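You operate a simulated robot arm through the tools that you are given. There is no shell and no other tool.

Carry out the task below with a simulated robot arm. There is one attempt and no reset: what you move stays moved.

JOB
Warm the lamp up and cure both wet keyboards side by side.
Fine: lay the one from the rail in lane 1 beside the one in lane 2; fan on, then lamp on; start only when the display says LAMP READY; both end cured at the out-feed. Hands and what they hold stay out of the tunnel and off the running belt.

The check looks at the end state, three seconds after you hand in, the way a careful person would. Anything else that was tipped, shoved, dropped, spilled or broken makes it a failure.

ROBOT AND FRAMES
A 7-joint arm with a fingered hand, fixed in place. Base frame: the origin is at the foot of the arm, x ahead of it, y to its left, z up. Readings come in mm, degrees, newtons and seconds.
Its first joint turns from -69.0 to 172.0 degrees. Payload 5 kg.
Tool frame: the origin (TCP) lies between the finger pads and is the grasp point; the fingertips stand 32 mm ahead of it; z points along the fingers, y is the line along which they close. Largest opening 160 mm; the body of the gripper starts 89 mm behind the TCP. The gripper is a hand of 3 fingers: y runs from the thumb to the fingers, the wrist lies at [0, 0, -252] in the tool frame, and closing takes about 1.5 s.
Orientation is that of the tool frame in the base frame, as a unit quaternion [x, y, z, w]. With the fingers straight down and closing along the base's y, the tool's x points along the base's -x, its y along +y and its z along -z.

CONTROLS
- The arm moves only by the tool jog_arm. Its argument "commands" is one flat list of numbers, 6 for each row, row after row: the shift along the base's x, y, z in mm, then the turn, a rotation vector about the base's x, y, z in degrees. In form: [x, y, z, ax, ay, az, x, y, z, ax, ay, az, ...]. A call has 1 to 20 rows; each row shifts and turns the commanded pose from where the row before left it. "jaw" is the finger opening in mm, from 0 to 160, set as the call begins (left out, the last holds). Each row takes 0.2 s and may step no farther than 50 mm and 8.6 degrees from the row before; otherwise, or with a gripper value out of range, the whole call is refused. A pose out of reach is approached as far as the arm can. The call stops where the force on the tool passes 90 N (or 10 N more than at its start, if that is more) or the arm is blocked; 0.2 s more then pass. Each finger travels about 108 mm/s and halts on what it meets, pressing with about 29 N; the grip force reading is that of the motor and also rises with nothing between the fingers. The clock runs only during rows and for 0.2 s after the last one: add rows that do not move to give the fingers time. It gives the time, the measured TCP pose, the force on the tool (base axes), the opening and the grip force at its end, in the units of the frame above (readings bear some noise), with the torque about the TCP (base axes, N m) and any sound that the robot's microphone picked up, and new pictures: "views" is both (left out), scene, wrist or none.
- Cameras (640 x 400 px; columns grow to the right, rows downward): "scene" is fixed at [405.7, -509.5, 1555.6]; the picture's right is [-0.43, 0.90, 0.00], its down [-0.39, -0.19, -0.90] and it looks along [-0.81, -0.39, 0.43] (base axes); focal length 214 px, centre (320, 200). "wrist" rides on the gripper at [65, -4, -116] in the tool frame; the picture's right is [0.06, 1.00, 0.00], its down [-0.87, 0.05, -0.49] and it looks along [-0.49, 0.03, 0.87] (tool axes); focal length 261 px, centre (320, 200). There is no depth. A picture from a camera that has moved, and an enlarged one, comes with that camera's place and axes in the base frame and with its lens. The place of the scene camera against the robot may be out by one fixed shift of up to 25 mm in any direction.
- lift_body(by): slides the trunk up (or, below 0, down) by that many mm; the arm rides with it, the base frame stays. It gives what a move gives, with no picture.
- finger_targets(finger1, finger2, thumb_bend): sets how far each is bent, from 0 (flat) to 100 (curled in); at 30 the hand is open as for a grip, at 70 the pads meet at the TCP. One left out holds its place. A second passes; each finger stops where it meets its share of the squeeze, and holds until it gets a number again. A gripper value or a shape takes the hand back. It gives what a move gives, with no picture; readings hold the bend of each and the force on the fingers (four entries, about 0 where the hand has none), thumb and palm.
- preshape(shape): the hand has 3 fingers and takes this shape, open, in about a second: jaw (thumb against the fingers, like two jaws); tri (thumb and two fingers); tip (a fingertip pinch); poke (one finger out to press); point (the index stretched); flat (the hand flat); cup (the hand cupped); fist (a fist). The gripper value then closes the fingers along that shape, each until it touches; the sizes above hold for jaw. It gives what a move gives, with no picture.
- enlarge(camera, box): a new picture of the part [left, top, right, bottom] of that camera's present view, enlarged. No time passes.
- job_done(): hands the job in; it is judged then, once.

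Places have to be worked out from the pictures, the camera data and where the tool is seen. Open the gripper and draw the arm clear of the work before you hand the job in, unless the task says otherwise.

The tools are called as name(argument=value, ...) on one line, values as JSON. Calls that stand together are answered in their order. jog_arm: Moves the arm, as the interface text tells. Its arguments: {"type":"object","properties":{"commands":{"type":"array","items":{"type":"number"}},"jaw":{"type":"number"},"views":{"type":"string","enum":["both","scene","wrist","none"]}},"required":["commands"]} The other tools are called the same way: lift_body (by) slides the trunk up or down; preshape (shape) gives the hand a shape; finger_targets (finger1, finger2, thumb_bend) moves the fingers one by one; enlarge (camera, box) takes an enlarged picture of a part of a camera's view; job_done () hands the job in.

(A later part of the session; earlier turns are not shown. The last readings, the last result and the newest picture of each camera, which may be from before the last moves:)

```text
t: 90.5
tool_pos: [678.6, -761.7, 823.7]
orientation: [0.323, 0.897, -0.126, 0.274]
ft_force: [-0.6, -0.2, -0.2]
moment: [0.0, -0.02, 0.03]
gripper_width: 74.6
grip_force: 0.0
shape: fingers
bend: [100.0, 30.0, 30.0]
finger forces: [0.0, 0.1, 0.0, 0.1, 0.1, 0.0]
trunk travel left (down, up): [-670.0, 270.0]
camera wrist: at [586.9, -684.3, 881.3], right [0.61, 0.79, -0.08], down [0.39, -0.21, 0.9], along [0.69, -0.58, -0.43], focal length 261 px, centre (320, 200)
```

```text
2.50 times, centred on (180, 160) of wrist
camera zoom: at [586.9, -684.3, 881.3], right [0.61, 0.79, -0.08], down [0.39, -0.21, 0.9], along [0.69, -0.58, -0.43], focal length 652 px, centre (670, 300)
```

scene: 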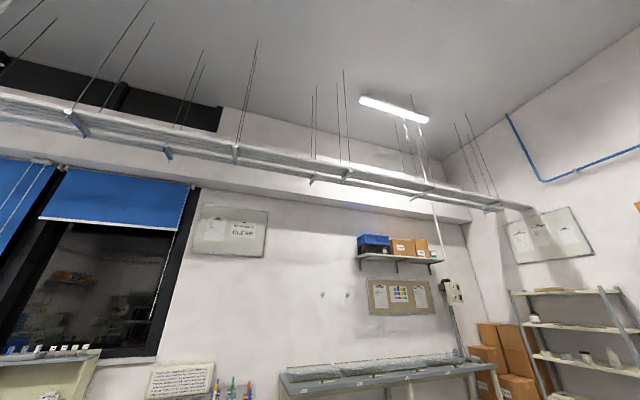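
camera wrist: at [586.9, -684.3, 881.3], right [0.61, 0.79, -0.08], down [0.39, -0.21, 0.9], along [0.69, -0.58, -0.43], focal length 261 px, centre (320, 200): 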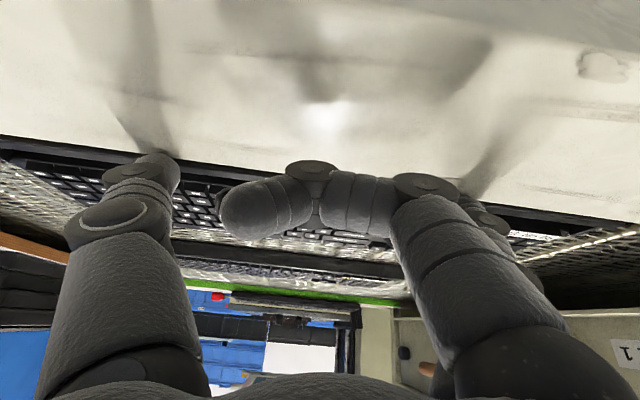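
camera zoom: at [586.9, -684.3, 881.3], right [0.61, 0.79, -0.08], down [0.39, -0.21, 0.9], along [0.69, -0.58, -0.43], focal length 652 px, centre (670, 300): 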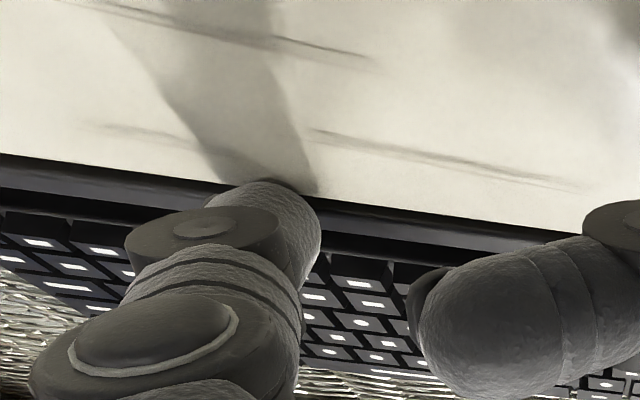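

Tips are at the rail's inner edge, no contact yet. I continue forward in 3 mm rows, dropping slightly as the tips pass the edge.

jog_arm(commands=[2.5, -2.5, -0.5, 0, 0, 0, 2.5, -2.5, -0.5, 0, 0, 0], views="none")

jog_arm(commands=[2.5, -2.5, -1, 0, 0, 0, 2.5, -2.5, -1, 0, 0, 0], views="wrist")

enlarge(camera="wrist", box=[60, 80, 300, 240])

enlarge(camera="wrist", box=[440, 150, 640, 280])

```text
t: 91.1
tool_pos: [682.8, -765.1, 822.4]
orientation: [0.323, 0.897, -0.126, 0.274]
ft_force: [-1.5, 1.4, 4.7]
moment: [0.22, -0.29, 0.1]
gripper_width: 74.7
grip_force: 2.3
shape: fingers
bend: [100.0, 29.0, 30.0]
finger forces: [0.1, 3.9, 0.0, 0.0, 0.3, 0.0]
trunk travel left (down, up): [-670.0, 270.0]
```

```text
t: 91.7
tool_pos: [687.6, -771.5, 821.4]
orientation: [0.323, 0.897, -0.126, 0.274]
ft_force: [-3.4, 4.3, 9.4]
moment: [-0.11, -0.03, -0.02]
gripper_width: 75.1
grip_force: 5.3
shape: fingers
bend: [100.0, 29.0, 30.0]
finger forces: [0.0, 4.7, 0.1, 0.0, 5.5, 0.0]
trunk travel left (down, up): [-670.0, 270.0]
camera wrist: at [596.6, -693.8, 879.1], right [0.61, 0.79, -0.08], down [0.39, -0.2, 0.9], along [0.69, -0.58, -0.43], focal length 261 px, centre (320, 200)
```

wrist: 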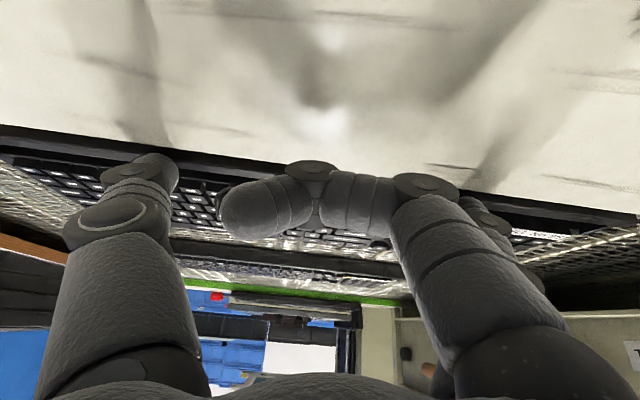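

```text
2.50 times, centred on (180, 160) of wrist
camera zoom: at [596.6, -693.8, 879.1], right [0.61, 0.79, -0.08], down [0.39, -0.2, 0.9], along [0.69, -0.58, -0.43], focal length 652 px, centre (670, 300)
```

zoom: 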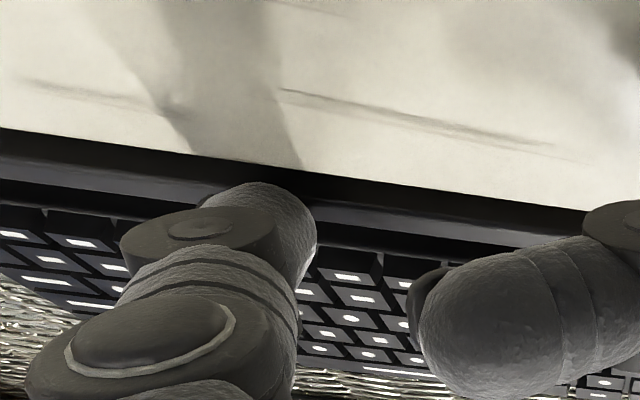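

```text
3.08 times, centred on (540, 215) of wrist
camera zoom: at [596.6, -693.8, 879.1], right [0.61, 0.79, -0.08], down [0.39, -0.2, 0.9], along [0.69, -0.58, -0.43], focal length 802 px, centre (-357, 154)
```

zoom: 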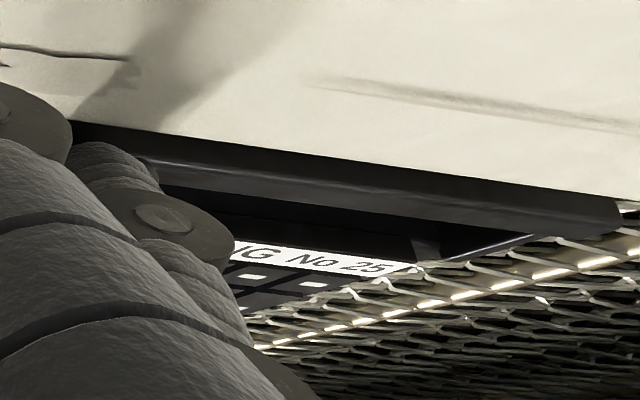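

Both tips now bear on the edge (≈5 N each) and the dark gap behind the bar is widening, so it is moving. I continue forward at constant height.

jog_arm(commands=[2.5, -2.5, 0, 0, 0, 0, 2.5, -2.5, 0, 0, 0, 0, 2.5, -2.5, 0, 0, 0, 0], views="wrist")

enlarge(camera="wrist", box=[60, 80, 300, 240])

enlarge(camera="wrist", box=[440, 150, 640, 280])

```text
t: 92.5
tool_pos: [694.4, -778.8, 822.1]
orientation: [0.323, 0.897, -0.126, 0.275]
ft_force: [-2.8, 4.6, 8.1]
moment: [-0.1, 0.03, -0.1]
gripper_width: 74.8
grip_force: 4.6
shape: fingers
bend: [100.0, 29.0, 30.0]
finger forces: [0.0, 3.8, 0.1, 0.0, 4.8, 0.1]
trunk travel left (down, up): [-670.0, 270.0]
camera wrist: at [603.7, -701.6, 879.2], right [0.61, 0.79, -0.08], down [0.39, -0.2, 0.9], along [0.69, -0.58, -0.43], focal length 261 px, centre (320, 200)
```

wrist: 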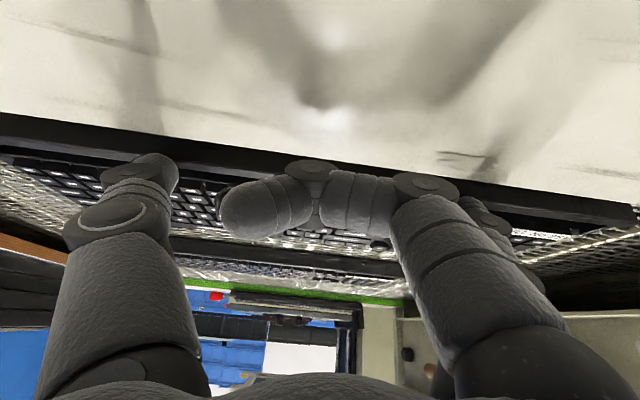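

```text
2.50 times, centred on (180, 160) of wrist
camera zoom: at [603.7, -701.6, 879.2], right [0.61, 0.79, -0.08], down [0.39, -0.2, 0.9], along [0.69, -0.58, -0.43], focal length 652 px, centre (670, 300)
```

zoom: 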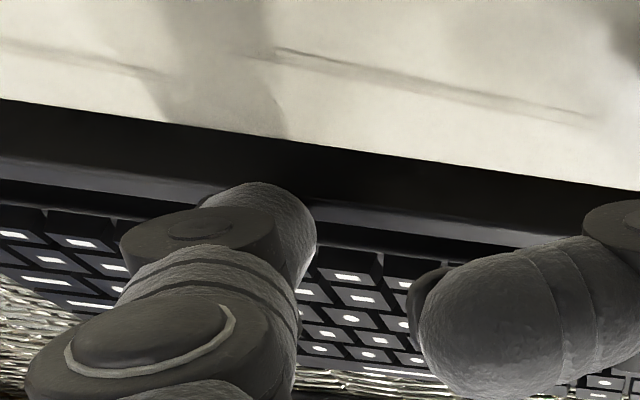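

```text
3.08 times, centred on (540, 215) of wrist
camera zoom: at [603.7, -701.6, 879.2], right [0.61, 0.79, -0.08], down [0.39, -0.2, 0.9], along [0.69, -0.58, -0.43], focal length 802 px, centre (-357, 154)
```

zoom: 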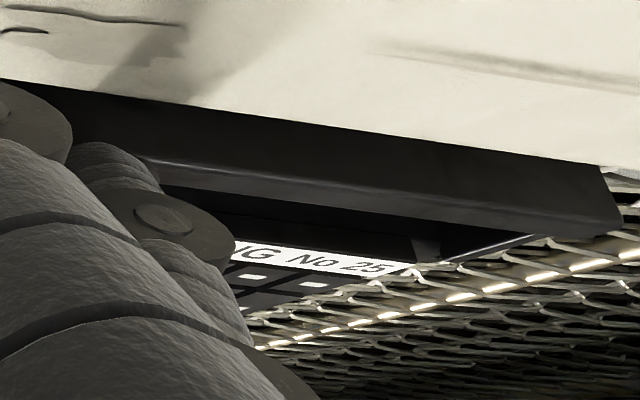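

It moves squarely with the tips. I continue ~18 mm more toward the lane centre.

jog_arm(commands=[2.5, -2.5, 0, 0, 0, 0, 2.5, -2.5, 0, 0, 0, 0, 2.5, -2.5, 0, 0, 0, 0, 2.5, -2.5, 0, 0, 0, 0, 2.5, -2.5, 0, 0, 0, 0], views="wrist")

enlarge(camera="wrist", box=[440, 150, 640, 280])

```text
t: 93.7
tool_pos: [706.8, -792.3, 822.0]
orientation: [0.323, 0.897, -0.125, 0.273]
ft_force: [-4.2, 4.9, 9.3]
moment: [0.03, -0.07, 0.05]
gripper_width: 75.0
grip_force: 5.3
shape: fingers
bend: [100.0, 29.0, 30.0]
finger forces: [0.0, 6.1, 0.0, 0.0, 4.9, 0.0]
trunk travel left (down, up): [-670.0, 270.0]
camera wrist: at [616.4, -714.2, 879.1], right [0.61, 0.79, -0.08], down [0.39, -0.2, 0.9], along [0.69, -0.58, -0.43], focal length 261 px, centre (320, 200)
```

wrist: 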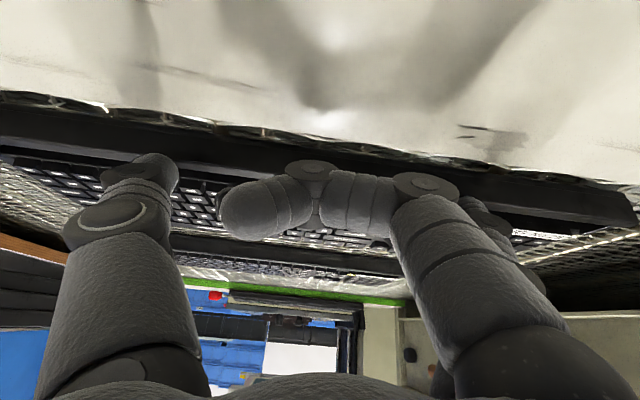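

```text
3.08 times, centred on (540, 215) of wrist
camera zoom: at [616.4, -714.2, 879.1], right [0.61, 0.79, -0.08], down [0.39, -0.2, 0.9], along [0.69, -0.58, -0.43], focal length 802 px, centre (-357, 154)
```

zoom: 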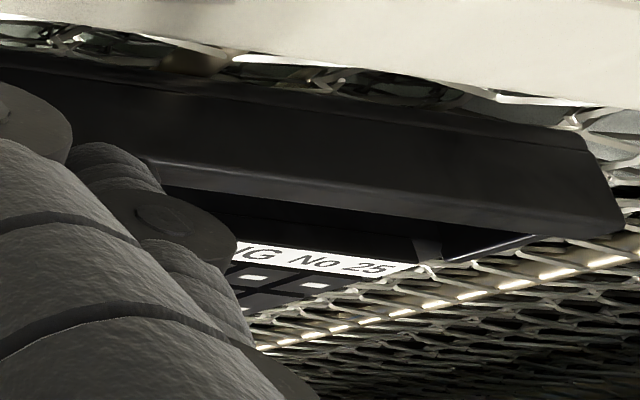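

The back is now at ≈1090 with belt visible behind it. One more 10 mm, then I lift straight off and back.

jog_arm(commands=[2.5, -2.5, 0, 0, 0, 0, 2.5, -2.5, 0, 0, 0, 0, 2.5, -2.5, 0, 0, 0, 0], views="none")

jog_arm(commands=[-1.5, 1.5, 3, 0, 0, 0, -1.5, 1.5, 10, 0, 0, 0, 0, 0, 30, 0, 0, 0, 0, 0, 40, 0, 0, 0, -14, 14, 40, 0, 0, 0, -14, 14, 30, 0, 0, 0], views="wrist")

```text
t: 94.5
tool_pos: [714.4, -798.6, 820.5]
orientation: [0.322, 0.898, -0.125, 0.274]
ft_force: [-4.2, 3.7, 9.5]
moment: [-0.02, -0.09, -0.04]
gripper_width: 74.7
grip_force: 5.6
shape: fingers
bend: [100.0, 29.0, 30.0]
finger forces: [0.0, 5.6, 0.0, 0.1, 5.0, 0.0]
trunk travel left (down, up): [-670.0, 270.0]
```

```text
t: 95.9
tool_pos: [685.1, -766.5, 974.9]
orientation: [0.322, 0.897, -0.125, 0.274]
ft_force: [0.1, 0.3, 0.3]
moment: [0.0, -0.01, 0.0]
gripper_width: 74.6
grip_force: 0.2
shape: fingers
bend: [100.0, 30.0, 30.0]
finger forces: [0.0, 0.0, 0.0, 0.0, 0.0, 0.1]
trunk travel left (down, up): [-670.0, 270.0]
camera wrist: at [593.1, -689.0, 1032.5], right [0.61, 0.79, -0.08], down [0.39, -0.2, 0.9], along [0.69, -0.58, -0.43], focal length 261 px, centre (320, 200)
```

wrist: 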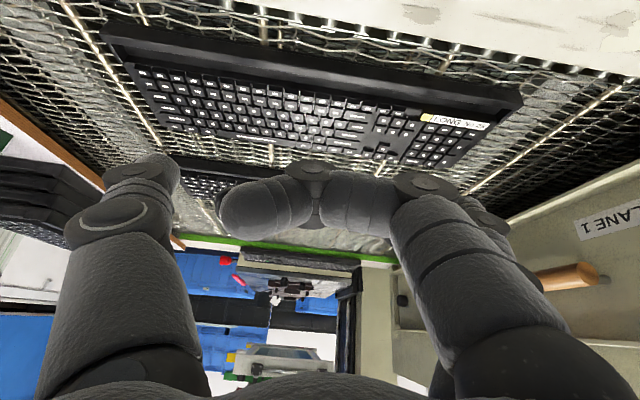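

The keyboard now lies flat and parallel in lane 1 (back ≈1100), clear of the lane‑2 keyboard. Next the switches: I shift left 100 mm, raise the trunk 200 mm, and only then move over toward the console top.

jog_arm(commands=[25, 25, 0, 0, 0, 0, 25, 25, 0, 0, 0, 0, 20, 20, 0, 0, 0, 0], views="none")

lift_body(by=220)

jog_arm(commands=[0, 0, 40, 0, 0, 0, 0, 0, 40, 0, 0, 0, 0, 0, 40, 0, 0, 0], views="wrist")

```text
t: 96.9
tool_pos: [732.0, -697.9, 930.1]
orientation: [0.318, 0.906, -0.135, 0.245]
ft_force: [0.2, -0.4, 0.8]
moment: [0.0, 0.0, 0.04]
gripper_width: 74.6
grip_force: 0.0
shape: fingers
bend: [100.0, 30.0, 30.0]
finger forces: [0.0, 0.1, 0.1, 0.0, 0.1, 0.0]
trunk travel left (down, up): [-670.0, 270.0]
stopped in row 3: the arm was blocked; the commanded pose is now the measured one
```

```text
t: 99.2
tool_pos: [731.5, -698.7, 1149.1]
orientation: [0.319, 0.906, -0.136, 0.245]
ft_force: [0.3, 0.2, 0.3]
moment: [0.0, -0.01, -0.02]
gripper_width: 74.6
grip_force: 0.2
shape: fingers
bend: [100.0, 30.0, 30.0]
finger forces: [0.0, 0.0, 0.0, 0.1, 0.0, 0.1]
trunk travel left (down, up): [-890.0, 50.0]
```

```text
t: 100.2
tool_pos: [628.9, -696.7, 1079.3]
orientation: [0.294, 0.933, -0.183, 0.099]
ft_force: [1.5, 1.0, 1.3]
moment: [-0.01, 0.06, 0.0]
gripper_width: 74.7
grip_force: 0.0
shape: fingers
bend: [100.0, 30.0, 30.0]
finger forces: [0.0, 0.0, 0.1, 0.1, 0.0, 0.0]
trunk travel left (down, up): [-890.0, 50.0]
stopped in row 3: the arm was blocked; the commanded pose is now the measured one
camera wrist: at [565.0, -619.4, 1165.7], right [0.53, 0.79, -0.3], down [0.69, -0.21, 0.69], along [0.48, -0.58, -0.66], focal length 261 px, centre (320, 200)
```

wrist: 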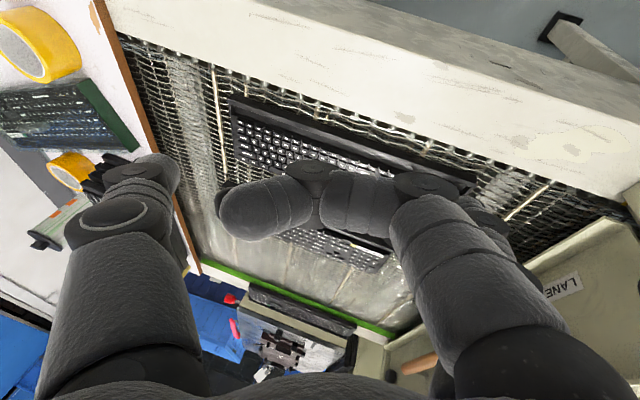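

The arm reports being blocked in free air, so some link may be up against its limit or body. I look at the scene camera.

jog_arm(commands=[0, 0, 0, 0, 0, 0], views="scene")

```text
t: 100.6
tool_pos: [630.3, -697.8, 1077.6]
orientation: [0.294, 0.933, -0.184, 0.099]
ft_force: [0.6, -0.3, 0.1]
moment: [0.01, 0.01, 0.01]
gripper_width: 74.8
grip_force: 0.0
shape: fingers
bend: [100.0, 30.0, 30.0]
finger forces: [0.0, 0.0, 0.0, 0.0, 0.0, 0.0]
trunk travel left (down, up): [-890.0, 50.0]
```

scene: 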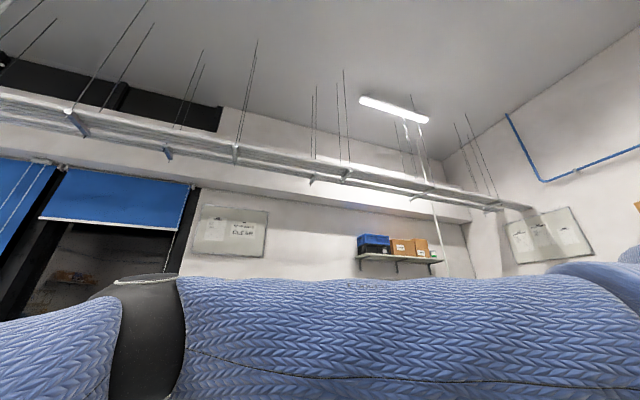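

The elbow is again near joint 1's stop, where the solver behaves badly with big steps; nothing seems touched. I move left in small steps.

jog_arm(commands=[8, 10, 0, 0, 0, 0, 8, 10, 0, 0, 0, 0, 8, 10, 0, 0, 0, 0, 8, 10, 0, 0, 0, 0], views="none")

```text
t: 101.6
tool_pos: [660.2, -658.0, 1077.0]
orientation: [0.294, 0.933, -0.183, 0.1]
ft_force: [0.6, -0.2, 0.5]
moment: [-0.03, -0.03, 0.01]
gripper_width: 74.7
grip_force: 0.1
shape: fingers
bend: [100.0, 30.0, 30.0]
finger forces: [0.0, 0.1, 0.0, 0.0, 0.1, 0.0]
trunk travel left (down, up): [-890.0, 50.0]
```

That works. I continue left and upward in modest steps.

jog_arm(commands=[3, 16, 14, 0, 0, 0, 3, 16, 14, 0, 0, 0, 3, 16, 14, 0, 0, 0, 3, 16, 14, 0, 0, 0, 3, 16, 14, 0, 0, 0, 3, 16, 14, 0, 0, 0], views="none")

jog_arm(commands=[3, 20, 18, 0, 0, 0, 3, 20, 18, 0, 0, 0, 3, 20, 18, 0, 0, 0, 3, 20, 18, 0, 0, 0, 3, 20, 18, 0, 0, 0], views="both")

```text
t: 103.0
tool_pos: [678.6, -561.2, 1161.2]
orientation: [0.293, 0.933, -0.184, 0.099]
ft_force: [-0.1, 0.4, 0.2]
moment: [-0.01, 0.0, -0.04]
gripper_width: 74.5
grip_force: 0.0
shape: fingers
bend: [100.0, 30.0, 30.0]
finger forces: [0.0, 0.0, 0.0, 0.1, 0.1, 0.0]
trunk travel left (down, up): [-890.0, 50.0]
```

```text
t: 104.2
tool_pos: [694.7, -462.1, 1252.8]
orientation: [0.294, 0.933, -0.184, 0.1]
ft_force: [-0.5, 0.0, 0.1]
moment: [0.0, -0.06, -0.02]
gripper_width: 74.8
grip_force: 0.1
shape: fingers
bend: [100.0, 30.0, 30.0]
finger forces: [0.1, 0.0, 0.0, 0.1, 0.0, 0.1]
trunk travel left (down, up): [-890.0, 50.0]
camera wrist: at [631.9, -384.0, 1340.0], right [0.53, 0.79, -0.3], down [0.69, -0.21, 0.69], along [0.48, -0.58, -0.66], focal length 261 px, centre (320, 200)
```

scene: 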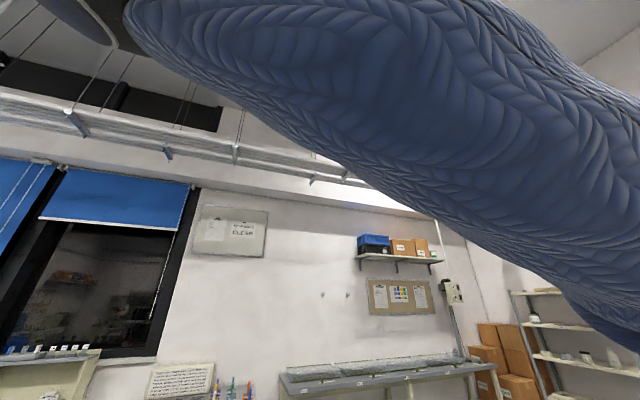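
wrist: 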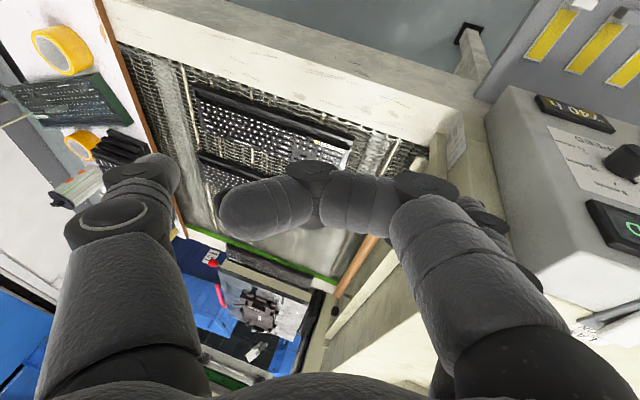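

Both keyboards are visible side by side on the belt. I restore the console-facing orientation, flatten the fingers for viewing and move left above the console front.

jog_arm(commands=[5, 20, 10, 0.35, -7.9, -1.62, 5, 20, 10, 0.35, -7.9, -1.62, 5, 20, 10, 0.35, -7.9, -1.62, 10, 40, 0, 0, 0, 0, 10, 40, 0, 0, 0, 0, 10, 40, 0, 0, 0, 0], views="none")

finger_targets(finger1=0, finger2=0, thumb_bend=0)

jog_arm(commands=[0, 0, 0, 0, 0, 0], views="wrist")

```text
t: 105.6
tool_pos: [741.0, -282.2, 1281.5]
orientation: [0.366, 0.881, -0.116, 0.278]
ft_force: [0.4, 1.4, 0.1]
moment: [-0.03, 0.04, -0.05]
gripper_width: 74.6
grip_force: 0.1
shape: fingers
bend: [100.0, 30.0, 30.0]
finger forces: [0.1, 0.0, 0.1, 0.0, 0.1, 0.0]
trunk travel left (down, up): [-890.0, 50.0]
```

```text
t: 106.6
tool_pos: [741.2, -282.1, 1281.9]
orientation: [0.365, 0.881, -0.115, 0.279]
ft_force: [0.0, 0.3, 0.2]
moment: [-0.01, -0.01, 0.0]
gripper_width: 225.9
grip_force: 0.0
shape: fingers
bend: [0.0, 0.0, 0.0]
finger forces: [0.0, 0.0, 0.0, 0.1, 0.1, 0.1]
trunk travel left (down, up): [-890.0, 50.0]
```

```text
t: 107.0
tool_pos: [741.7, -283.5, 1280.6]
orientation: [0.366, 0.881, -0.115, 0.278]
ft_force: [-1.2, 0.1, -0.3]
moment: [-0.03, 0.02, -0.01]
gripper_width: 226.0
grip_force: 0.1
shape: fingers
bend: [0.0, 0.0, 0.0]
finger forces: [0.0, 0.1, 0.0, 0.0, 0.0, 0.0]
trunk travel left (down, up): [-890.0, 50.0]
camera wrist: at [654.1, -200.8, 1338.4], right [0.67, 0.74, -0.03], down [0.34, -0.27, 0.9], along [0.66, -0.62, -0.43], focal length 261 px, centre (320, 200)
```

wrist: 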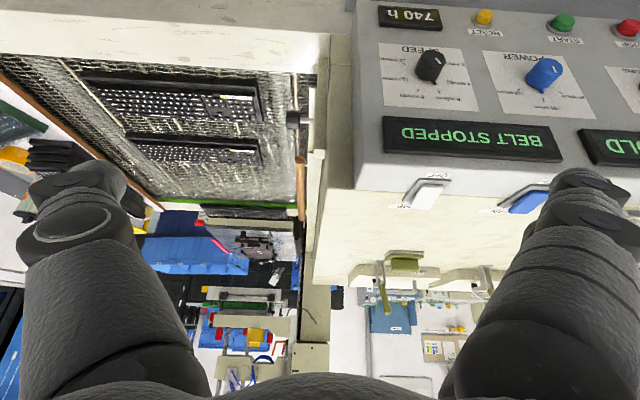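

A clear view: both keyboards parallel on the belt, gate knob and handle still in place. I zoom on the rockers and the belt.

enlarge(camera="wrist", box=[370, 160, 560, 280])

enlarge(camera="wrist", box=[50, 50, 360, 230])

enlarge(camera="wrist", box=[380, 160, 470, 220])

```text
3.33 times, centred on (465, 220) of wrist
camera zoom: at [654.1, -200.8, 1338.4], right [0.67, 0.74, -0.03], down [0.34, -0.27, 0.9], along [0.66, -0.62, -0.43], focal length 869 px, centre (-163, 133)
```

zoom: 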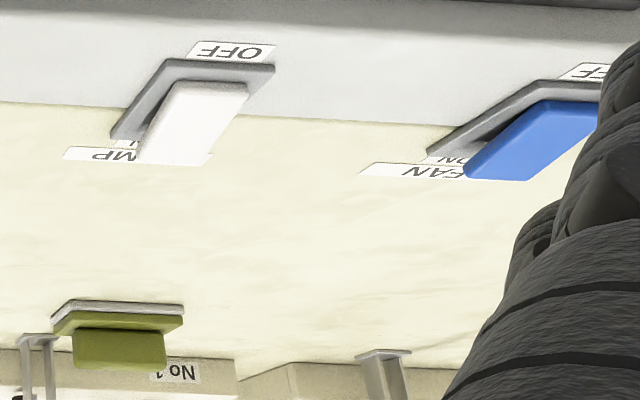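

```text
2.06 times, centred on (205, 140) of wrist
camera zoom: at [654.1, -200.8, 1338.4], right [0.67, 0.74, -0.03], down [0.34, -0.27, 0.9], along [0.66, -0.62, -0.43], focal length 538 px, centre (557, 324)
```

zoom: 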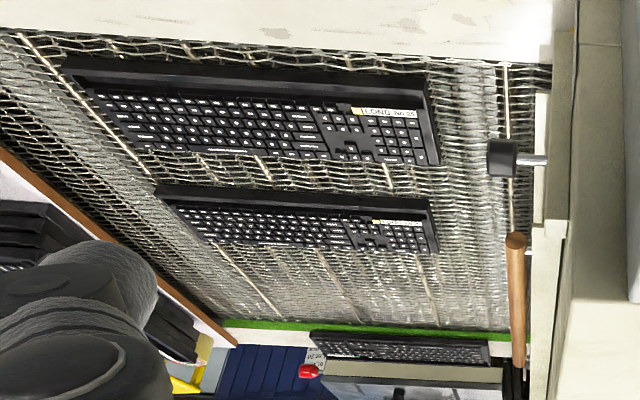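

```text
6.67 times, centred on (425, 190) of wrist
camera zoom: at [654.1, -200.8, 1338.4], right [0.67, 0.74, -0.03], down [0.34, -0.27, 0.9], along [0.66, -0.62, -0.43], focal length 1738 px, centre (-380, 267)
```

zoom: 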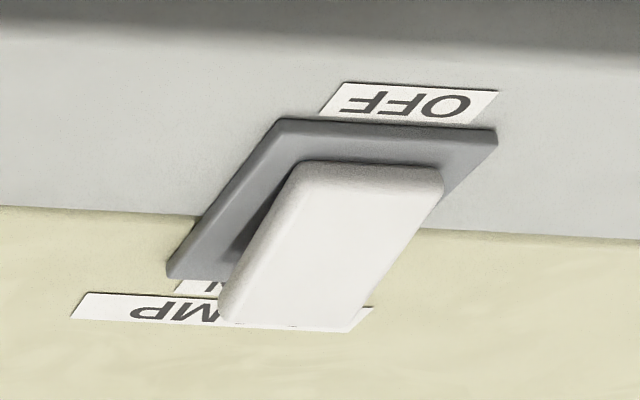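

Rocker plates measured: LAMP at u≈463–508, FAN at u≈621–666, both f≈907–978 on top at z≈1155, with the far (ON) ends raised. I take the "poke" shape and look at where the pointing finger is.

preshape(shape="poke")

jog_arm(commands=[0, 0, 0, 0, 0, 0], views="wrist")

```text
t: 107.9
tool_pos: [740.1, -283.4, 1281.6]
orientation: [0.365, 0.881, -0.115, 0.279]
ft_force: [-0.4, -0.1, 0.1]
moment: [-0.01, -0.01, -0.02]
gripper_width: 0.0
grip_force: 0.0
shape: poke
bend: [100.0, 100.0, 46.0]
finger forces: [0.0, 0.0, 0.1, 0.0, 0.1, 0.0]
trunk travel left (down, up): [-890.0, 50.0]
```

```text
t: 108.3
tool_pos: [741.6, -282.5, 1280.8]
orientation: [0.365, 0.881, -0.115, 0.278]
ft_force: [-0.4, 0.2, -0.4]
moment: [0.01, 0.01, 0.01]
gripper_width: 0.0
grip_force: 0.1
shape: poke
bend: [100.0, 100.0, 46.0]
finger forces: [0.1, 0.0, 0.0, 0.0, 0.1, 0.0]
trunk travel left (down, up): [-890.0, 50.0]
camera wrist: at [654.0, -200.7, 1338.4], right [0.67, 0.74, -0.03], down [0.34, -0.27, 0.9], along [0.66, -0.62, -0.43], focal length 261 px, centre (320, 200)
```

wrist: 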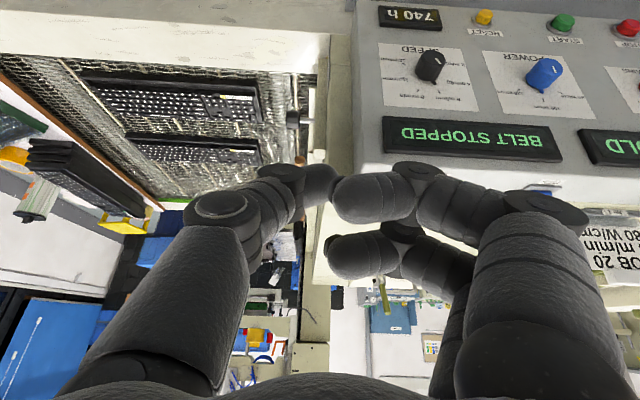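

In "poke" the thumb points along the tool axis through the TCP with its tip ~30 mm ahead. I re-orient (yaw to −25°, tilt ≈59°) while staying high, heading for a point above the FAN rocker's far end at about (1137, −228, 1172).

jog_arm(commands=[20, 40, 8, 0, 0, 6.7, 20, 40, 8, 0, 0, 6.7, 20, 40, 8, 0, 0, 6.6, 30, 0, 0, -3.4, -7.2, 0, 30, 0, 0, -3.4, -7.2, 0, 30, 0, 0, -3.4, -7.2, 0], views="none")

jog_arm(commands=[40, -10, 0, 0, 0, 0, 40, -10, 0, 0, 0, 0], views="wrist")

```text
t: 109.7
tool_pos: [892.7, -162.0, 1303.7]
orientation: [0.188, 0.85, -0.107, 0.48]
ft_force: [0.1, -0.3, 0.3]
moment: [-0.03, -0.02, -0.03]
gripper_width: 0.4
grip_force: 0.1
shape: poke
bend: [100.0, 100.0, 46.0]
finger forces: [0.0, 0.0, 0.0, 0.0, 0.0, 0.0]
trunk travel left (down, up): [-890.0, 50.0]
```

```text
t: 110.3
tool_pos: [971.6, -182.1, 1302.6]
orientation: [0.187, 0.85, -0.107, 0.48]
ft_force: [0.4, 0.0, -0.5]
moment: [0.05, 0.01, -0.02]
gripper_width: 0.1
grip_force: 0.2
shape: poke
bend: [100.0, 100.0, 46.0]
finger forces: [0.0, 0.1, 0.1, 0.1, 0.0, 0.0]
trunk travel left (down, up): [-890.0, 50.0]
camera wrist: at [850.1, -129.5, 1306.5], right [0.39, 0.92, -0.05], down [0.05, 0.04, 1.0], along [0.92, -0.39, -0.03], focal length 261 px, centre (320, 200)
```

wrist: 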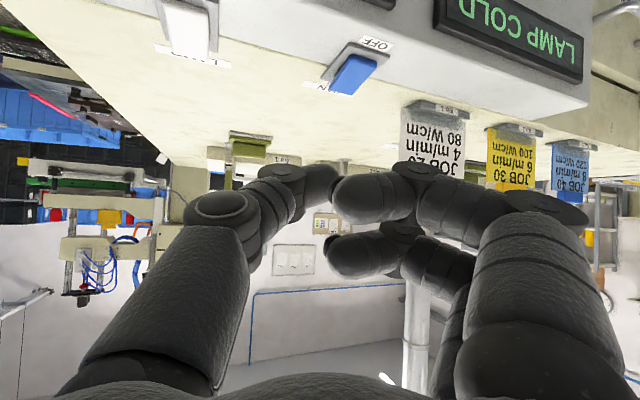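

Three job cards are visible: JOB 30 reads 6 m/min, 100 W/cm – exactly the present dial setting, so the dials stay. I move on to above the FAN rocker's raised end.

jog_arm(commands=[46, -10.6, 0, 0, 0, 0, 46, -10.6, -10, 0, 0, 0, 46, -10.6, -10, 0, 0, 0], views="wrist")

```text
t: 111.1
tool_pos: [1108.0, -215.0, 1283.9]
orientation: [0.188, 0.85, -0.107, 0.48]
ft_force: [0.6, 0.2, -0.2]
moment: [-0.02, 0.06, -0.03]
gripper_width: 0.2
grip_force: 0.1
shape: poke
bend: [100.0, 100.0, 46.0]
finger forces: [0.0, 0.0, 0.0, 0.1, 0.0, 0.1]
trunk travel left (down, up): [-890.0, 50.0]
camera wrist: at [985.9, -161.7, 1288.1], right [0.39, 0.92, -0.05], down [0.05, 0.04, 1.0], along [0.92, -0.39, -0.03], focal length 261 px, centre (320, 200)
```

wrist: 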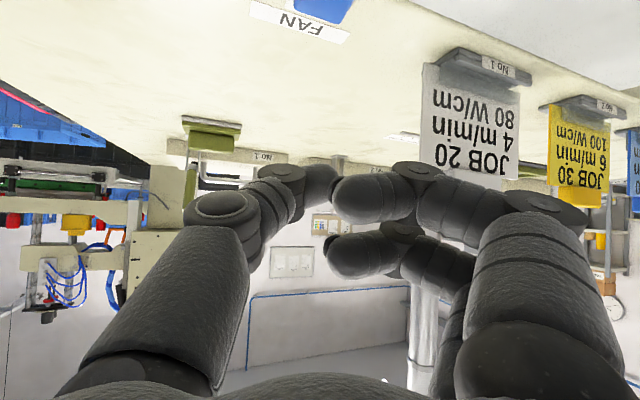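

I lower toward the FAN paddle, first quickly to just above, then slowly to contact.

jog_arm(commands=[-3, 6, -30, 0, 0, 0, 0, 0, -30, 0, 0, 0, 0, 0, -15, 0, 0, 0], views="wrist")

jog_arm(commands=[0, 0, -4, 0, 0, 0, 0, 0, -4, 0, 0, 0], views="none")

jog_arm(commands=[0, 0, -4, 0, 0, 0, 0, 0, -4, 0, 0, 0], views="none")

```text
t: 111.9
tool_pos: [1104.0, -206.2, 1211.2]
orientation: [0.188, 0.85, -0.107, 0.481]
ft_force: [0.0, -0.3, -0.2]
moment: [0.0, -0.02, 0.0]
gripper_width: 0.0
grip_force: 0.1
shape: poke
bend: [100.0, 100.0, 46.0]
finger forces: [0.1, 0.0, 0.0, 0.0, 0.1, 0.0]
trunk travel left (down, up): [-890.0, 50.0]
camera wrist: at [982.5, -153.7, 1214.4], right [0.39, 0.92, -0.05], down [0.05, 0.04, 1.0], along [0.92, -0.39, -0.03], focal length 261 px, centre (320, 200)
```

wrist: 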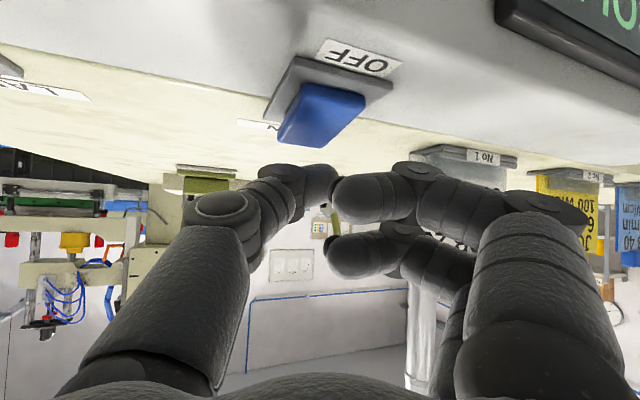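

```text
t: 112.5
tool_pos: [1104.7, -206.9, 1201.7]
orientation: [0.188, 0.85, -0.107, 0.481]
ft_force: [-0.5, 0.2, 0.2]
moment: [-0.06, 0.02, -0.01]
gripper_width: 0.0
grip_force: 0.0
shape: poke
bend: [100.0, 100.0, 46.0]
finger forces: [0.0, 0.0, 0.0, 0.1, 0.0, 0.0]
trunk travel left (down, up): [-890.0, 50.0]
```

```text
t: 113.1
tool_pos: [1104.7, -207.9, 1193.8]
orientation: [0.188, 0.85, -0.107, 0.481]
ft_force: [1.6, 0.0, 0.6]
moment: [-0.04, -0.05, 0.0]
gripper_width: 0.0
grip_force: 0.1
shape: poke
bend: [100.0, 100.0, 46.0]
finger forces: [0.0, 0.1, 0.1, 0.1, 1.0, 0.0]
trunk travel left (down, up): [-890.0, 50.0]
```

The thumb touches the paddle (1 N at TCP z≈1194). I press down further in small steps.

jog_arm(commands=[0, 0, -4, 0, 0, 0, 0, 0, -4, 0, 0, 0], views="none")

jog_arm(commands=[0, 0, -4, 0, 0, 0, 0, 0, -4, 0, 0, 0], views="wrist")

```text
t: 113.7
tool_pos: [1104.3, -208.0, 1193.3]
orientation: [0.191, 0.848, -0.107, 0.482]
ft_force: [9.4, -3.9, 34.2]
moment: [-0.34, -1.01, -0.05]
gripper_width: 0.0
grip_force: 0.1
shape: poke
bend: [100.0, 100.0, 46.0]
finger forces: [0.0, 0.0, 0.0, 0.0, 35.4, 0.0]
trunk travel left (down, up): [-890.0, 50.0]
```

```text
t: 114.3
tool_pos: [1103.4, -210.5, 1192.1]
orientation: [0.192, 0.846, -0.106, 0.486]
ft_force: [29.2, -15.1, 71.1]
moment: [-0.7, -2.28, -0.2]
gripper_width: 0.0
grip_force: 0.1
shape: poke
bend: [100.0, 100.0, 47.0]
finger forces: [0.0, 0.1, 0.0, 0.0, 76.0, 0.0]
trunk travel left (down, up): [-890.0, 50.0]
camera wrist: at [983.0, -156.8, 1194.3], right [0.4, 0.92, -0.05], down [0.03, 0.04, 1.0], along [0.92, -0.4, -0.02], focal length 261 px, centre (320, 200)
```

wrist: 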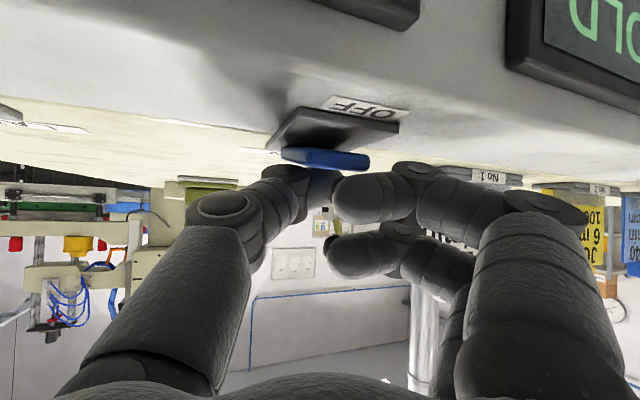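

The paddle resists: the reaction leans outward, so I am pressing toward the pivot. I shift the press direction outward (+f), perpendicular to the paddle's slope.

jog_arm(commands=[3, -3, 2, 0, 0, 0, 3, -3, 2, 0, 0, 0], views="none")

jog_arm(commands=[3, -3, 0, 0, 0, 0, 3, -3, 0, 0, 0, 0], views="wrist")

```text
t: 114.9
tool_pos: [1104.6, -212.3, 1191.7]
orientation: [0.188, 0.848, -0.106, 0.484]
ft_force: [-3.6, -5.6, 55.5]
moment: [-0.27, -1.13, -0.18]
gripper_width: 0.0
grip_force: 0.1
shape: poke
bend: [100.0, 100.0, 48.0]
finger forces: [0.6, 0.1, 0.0, 0.0, 52.1, 0.0]
trunk travel left (down, up): [-890.0, 50.0]
```

```text
t: 115.5
tool_pos: [1111.7, -214.4, 1189.7]
orientation: [0.186, 0.849, -0.105, 0.483]
ft_force: [-8.2, 16.3, 46.1]
moment: [0.76, -0.01, 0.07]
gripper_width: 0.0
grip_force: 0.0
shape: poke
bend: [100.0, 100.0, 48.0]
finger forces: [17.9, 0.0, 0.0, 0.0, 27.1, 0.1]
trunk travel left (down, up): [-890.0, 50.0]
camera wrist: at [989.4, -161.9, 1192.5], right [0.39, 0.92, -0.05], down [0.04, 0.04, 1.0], along [0.92, -0.39, -0.02], focal length 261 px, centre (320, 200)
```

wrist: 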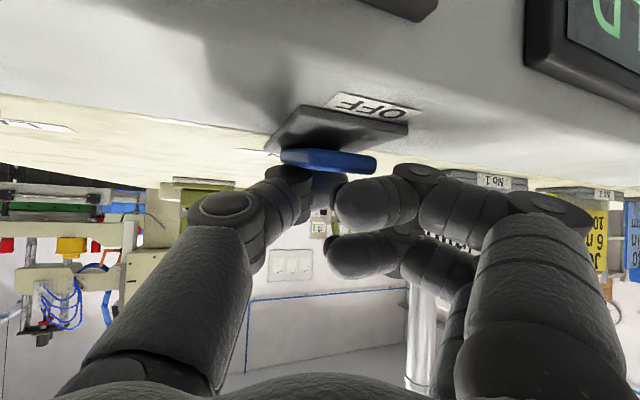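

I realise the contact was over the pivot (f≈940–950), with curled finger 1 also pressing the OFF end. I lift off and switch to an extended finger 1 (lowest when tilted) with finger 2 curled.

jog_arm(commands=[0, 0, 15, 0, 0, 0, 0, 0, 30, 0, 0, 0, 0, 0, 35, 0, 0, 0], views="none")

finger_targets(finger1=45, finger2=100, thumb_bend=46)

jog_arm(commands=[0, 0, 0, 0, 0, 0], views="wrist")

```text
t: 116.3
tool_pos: [1117.0, -221.0, 1261.3]
orientation: [0.188, 0.851, -0.108, 0.479]
ft_force: [-0.1, -1.1, 0.0]
moment: [0.0, -0.03, -0.01]
gripper_width: 0.1
grip_force: 0.1
shape: poke
bend: [100.0, 100.0, 46.0]
finger forces: [0.0, 0.0, 0.0, 0.0, 0.1, 0.0]
trunk travel left (down, up): [-890.0, 50.0]
```

```text
t: 117.3
tool_pos: [1117.3, -220.7, 1262.2]
orientation: [0.189, 0.849, -0.108, 0.481]
ft_force: [-0.3, 0.0, 0.1]
moment: [0.02, 0.04, -0.01]
gripper_width: 105.0
grip_force: 0.0
shape: fingers
bend: [45.0, 100.0, 46.0]
finger forces: [0.0, 0.0, 0.0, 0.0, 0.1, 0.0]
trunk travel left (down, up): [-890.0, 50.0]
```

```text
t: 117.7
tool_pos: [1117.0, -220.1, 1263.4]
orientation: [0.188, 0.85, -0.107, 0.481]
ft_force: [0.3, 0.0, 1.0]
moment: [-0.02, 0.02, 0.0]
gripper_width: 105.3
grip_force: 0.0
shape: fingers
bend: [45.0, 100.0, 46.0]
finger forces: [0.0, 0.0, 0.0, 0.1, 0.0, 0.0]
trunk travel left (down, up): [-890.0, 50.0]
camera wrist: at [994.7, -167.1, 1267.2], right [0.39, 0.92, -0.05], down [0.05, 0.04, 1.0], along [0.92, -0.39, -0.03], focal length 261 px, centre (320, 200)
```

wrist: 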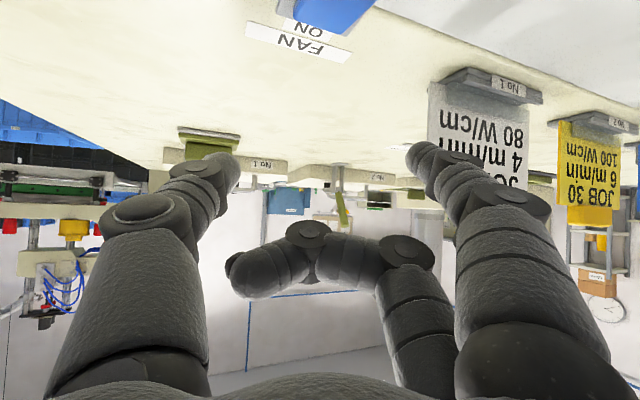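

Finger 1 now extends lowest (tip ≈ tool (18, 55, 28)). I shift so its tip is above the FAN paddle's far end, then look.

jog_arm(commands=[-8, -25, 0, 0, 0, 0, -7, -26, 0, 0, 0, 0, 0, 0, -25, 0, 0, 0], views="wrist")

enlarge(camera="wrist", box=[280, 20, 520, 200])

```text
t: 118.5
tool_pos: [1103.1, -270.6, 1238.1]
orientation: [0.188, 0.85, -0.107, 0.481]
ft_force: [-0.3, 0.2, -0.8]
moment: [0.01, 0.05, 0.01]
gripper_width: 105.5
grip_force: 0.1
shape: fingers
bend: [45.0, 100.0, 46.0]
finger forces: [0.0, 0.1, 0.0, 0.0, 0.0, 0.0]
trunk travel left (down, up): [-890.0, 50.0]
camera wrist: at [981.2, -217.8, 1242.0], right [0.39, 0.92, -0.05], down [0.05, 0.04, 1.0], along [0.92, -0.39, -0.03], focal length 261 px, centre (320, 200)
```

wrist: 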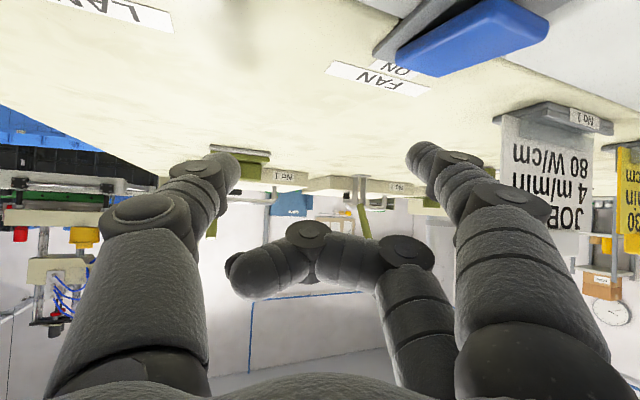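

```text
2.22 times, centred on (400, 110) of wrist
camera zoom: at [981.2, -217.8, 1242.0], right [0.39, 0.92, -0.05], down [0.05, 0.04, 1.0], along [0.92, -0.39, -0.03], focal length 579 px, centre (142, 400)
```

zoom: 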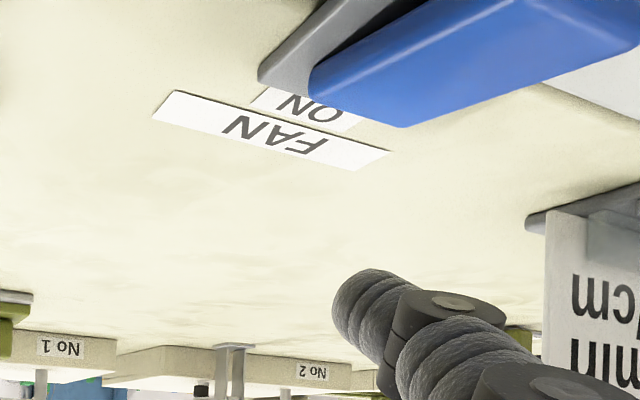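

The predicted fingertip matches the picture. I correct slightly toward the paddle's end (−7 mm f, −5 mm u) and descend.

jog_arm(commands=[-8, 1, -10, 0, 0, 0, 0, 0, -10, 0, 0, 0], views="none")

jog_arm(commands=[0, 0, -4, 0, 0, 0, 0, 0, -4, 0, 0, 0], views="none")

jog_arm(commands=[0, 0, -4, 0, 0, 0], views="wrist")

```text
t: 119.1
tool_pos: [1095.0, -270.1, 1218.2]
orientation: [0.188, 0.849, -0.107, 0.482]
ft_force: [0.2, -0.7, 0.0]
moment: [0.01, -0.01, 0.01]
gripper_width: 105.3
grip_force: 0.1
shape: fingers
bend: [45.0, 100.0, 46.0]
finger forces: [0.0, 0.0, 0.0, 0.1, 0.0, 0.1]
trunk travel left (down, up): [-890.0, 50.0]
```

```text
t: 119.7
tool_pos: [1093.9, -269.7, 1209.0]
orientation: [0.189, 0.85, -0.107, 0.481]
ft_force: [0.5, 0.6, 0.2]
moment: [0.01, 0.03, -0.01]
gripper_width: 105.4
grip_force: 0.0
shape: fingers
bend: [45.0, 100.0, 46.0]
finger forces: [0.0, 0.0, 0.0, 0.0, 0.1, 0.0]
trunk travel left (down, up): [-890.0, 50.0]
```

```text
t: 120.1
tool_pos: [1093.9, -269.8, 1205.8]
orientation: [0.188, 0.85, -0.106, 0.481]
ft_force: [0.2, -0.3, 1.5]
moment: [0.05, -0.04, -0.04]
gripper_width: 105.2
grip_force: 0.7
shape: fingers
bend: [45.0, 100.0, 46.0]
finger forces: [1.1, 0.0, 0.1, 0.0, 0.0, 0.1]
trunk travel left (down, up): [-890.0, 50.0]
camera wrist: at [972.0, -216.7, 1209.8], right [0.39, 0.92, -0.05], down [0.05, 0.04, 1.0], along [0.92, -0.39, -0.03], focal length 261 px, centre (320, 200)
```

wrist: 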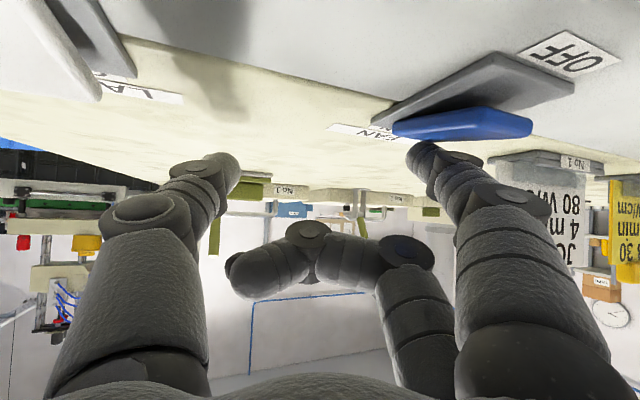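

Finger 1 touches the paddle near its raised end. I press down in 3 mm steps.

jog_arm(commands=[0, 0, -3, 0, 0, 0, 0, 0, -3, 0, 0, 0], views="none")

jog_arm(commands=[0.7, -0.7, -3, 0, 0, 0, 0.7, -0.7, -3, 0, 0, 0], views="wrist")

```text
t: 120.7
tool_pos: [1093.0, -270.7, 1203.8]
orientation: [0.19, 0.848, -0.107, 0.483]
ft_force: [4.1, -3.1, 16.5]
moment: [0.78, -0.7, -0.27]
gripper_width: 105.5
grip_force: 8.1
shape: fingers
bend: [45.0, 100.0, 46.0]
finger forces: [16.1, 0.0, 0.0, 0.0, 0.0, 0.0]
trunk travel left (down, up): [-890.0, 50.0]
```

```text
t: 121.3
tool_pos: [1093.7, -271.4, 1202.5]
orientation: [0.19, 0.847, -0.105, 0.484]
ft_force: [9.9, -6.1, 43.7]
moment: [2.06, -1.93, -0.73]
gripper_width: 106.4
grip_force: 21.7
shape: fingers
bend: [46.0, 100.0, 46.0]
finger forces: [43.5, 0.0, 0.0, 0.0, 0.0, 0.1]
trunk travel left (down, up): [-890.0, 50.0]
camera wrist: at [971.4, -217.7, 1204.9], right [0.39, 0.92, -0.05], down [0.04, 0.03, 1.0], along [0.92, -0.4, -0.02], focal length 261 px, centre (320, 200)
```

wrist: 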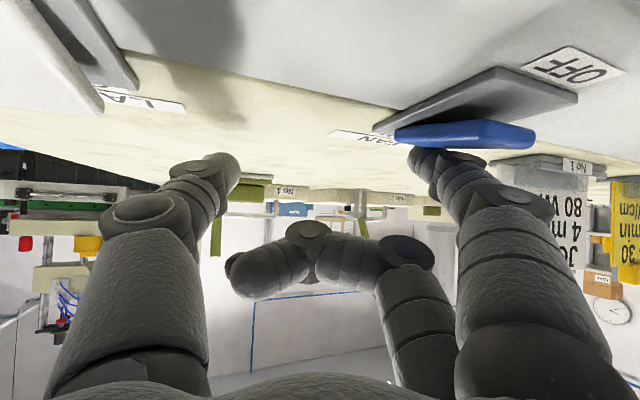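

44 N hasn't tipped it; the lever arm is short and the tip drags inward. I unload, shift 6 mm farther out, and press again with an outward component.

jog_arm(commands=[0, 0, 8, 0, 0, 0, 4.5, -4.5, 6, 0, 0, 0, 0, 0, 0, 0, 0, 0], views="none")

jog_arm(commands=[0, 0, -4, 0, 0, 0, 0, 0, -4, 0, 0, 0, 0, 0, -4, 0, 0, 0], views="wrist")

```text
t: 122.1
tool_pos: [1099.6, -274.6, 1204.6]
orientation: [0.186, 0.851, -0.107, 0.479]
ft_force: [0.5, 0.2, 0.0]
moment: [0.0, 0.01, 0.01]
gripper_width: 105.8
grip_force: 0.0
shape: fingers
bend: [45.0, 100.0, 46.0]
finger forces: [0.0, 0.1, 0.0, 0.0, 0.0, 0.0]
trunk travel left (down, up): [-890.0, 50.0]
```

```text
t: 122.9
tool_pos: [1098.9, -276.2, 1199.5]
orientation: [0.189, 0.849, -0.105, 0.482]
ft_force: [2.8, -2.3, 16.3]
moment: [0.91, -0.61, -0.25]
gripper_width: 106.4
grip_force: 8.3
shape: fingers
bend: [45.0, 100.0, 46.0]
finger forces: [16.1, 0.0, 0.1, 0.0, 0.1, 0.0]
trunk travel left (down, up): [-890.0, 50.0]
camera wrist: at [978.1, -222.3, 1202.2], right [0.39, 0.92, -0.05], down [0.04, 0.04, 1.0], along [0.92, -0.4, -0.03], focal length 261 px, centre (320, 200)
```

wrist: 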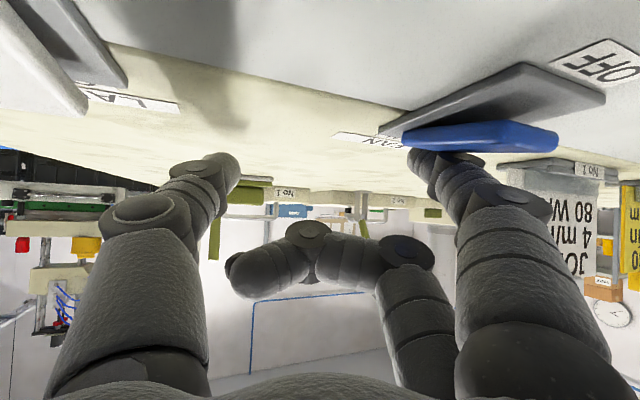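

I zoom in to see the contact.

enlarge(camera="wrist", box=[340, 50, 620, 220])

```text
2.29 times, centred on (480, 135) of wrist
camera zoom: at [978.1, -222.3, 1202.2], right [0.39, 0.92, -0.05], down [0.04, 0.04, 1.0], along [0.92, -0.4, -0.03], focal length 596 px, centre (-46, 349)
```

zoom: 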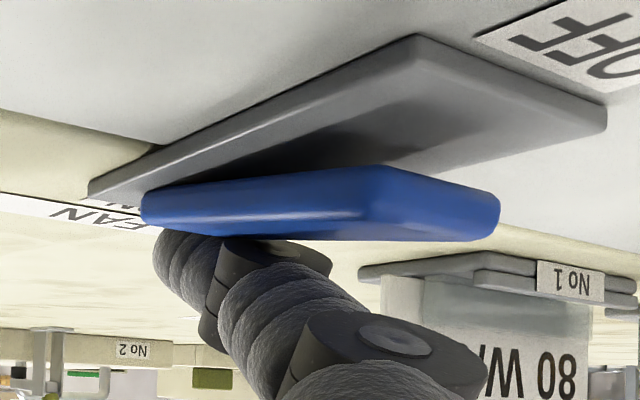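

Now I see it: the paddle's far (ON) end is down and the near (OFF) end is up – the FAN rocker is already switched ON (it flipped with the first press). I lift off and verify from above.

jog_arm(commands=[0, 0, 20, 0, 0, 0, -10, 5, 35, 0, 0, 0, -40, 10, 25, 0, 0, 0, -45, 15, 10, 0, 0, 0, -45, 15, 0, 0, 0, 0], views="wrist")

enlarge(camera="wrist", box=[280, 0, 560, 180])

```text
t: 124.1
tool_pos: [961.0, -231.1, 1288.1]
orientation: [0.188, 0.85, -0.106, 0.481]
ft_force: [-0.2, -0.4, 0.3]
moment: [0.0, -0.02, 0.01]
gripper_width: 105.6
grip_force: 0.2
shape: fingers
bend: [45.0, 100.0, 46.0]
finger forces: [0.0, 0.0, 0.1, 0.0, 0.1, 0.0]
trunk travel left (down, up): [-890.0, 50.0]
camera wrist: at [838.8, -178.1, 1291.4], right [0.39, 0.92, -0.05], down [0.05, 0.04, 1.0], along [0.92, -0.4, -0.03], focal length 261 px, centre (320, 200)
```

wrist: 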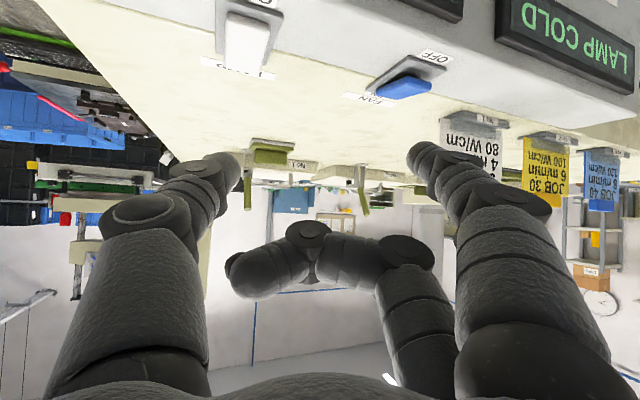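

```text
2.22 times, centred on (420, 90) of wrist
camera zoom: at [838.8, -178.1, 1291.4], right [0.39, 0.92, -0.05], down [0.05, 0.04, 1.0], along [0.92, -0.4, -0.03], focal length 579 px, centre (98, 444)
```

zoom: 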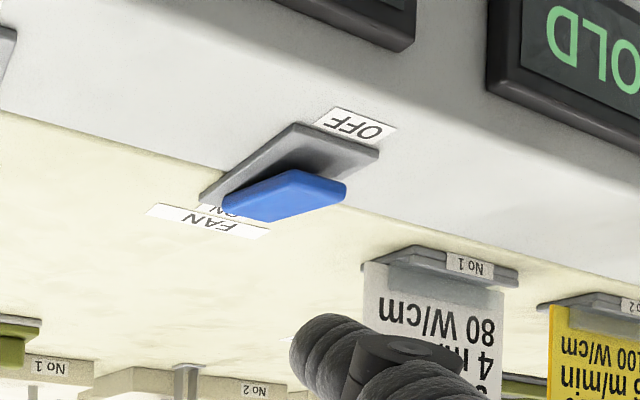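

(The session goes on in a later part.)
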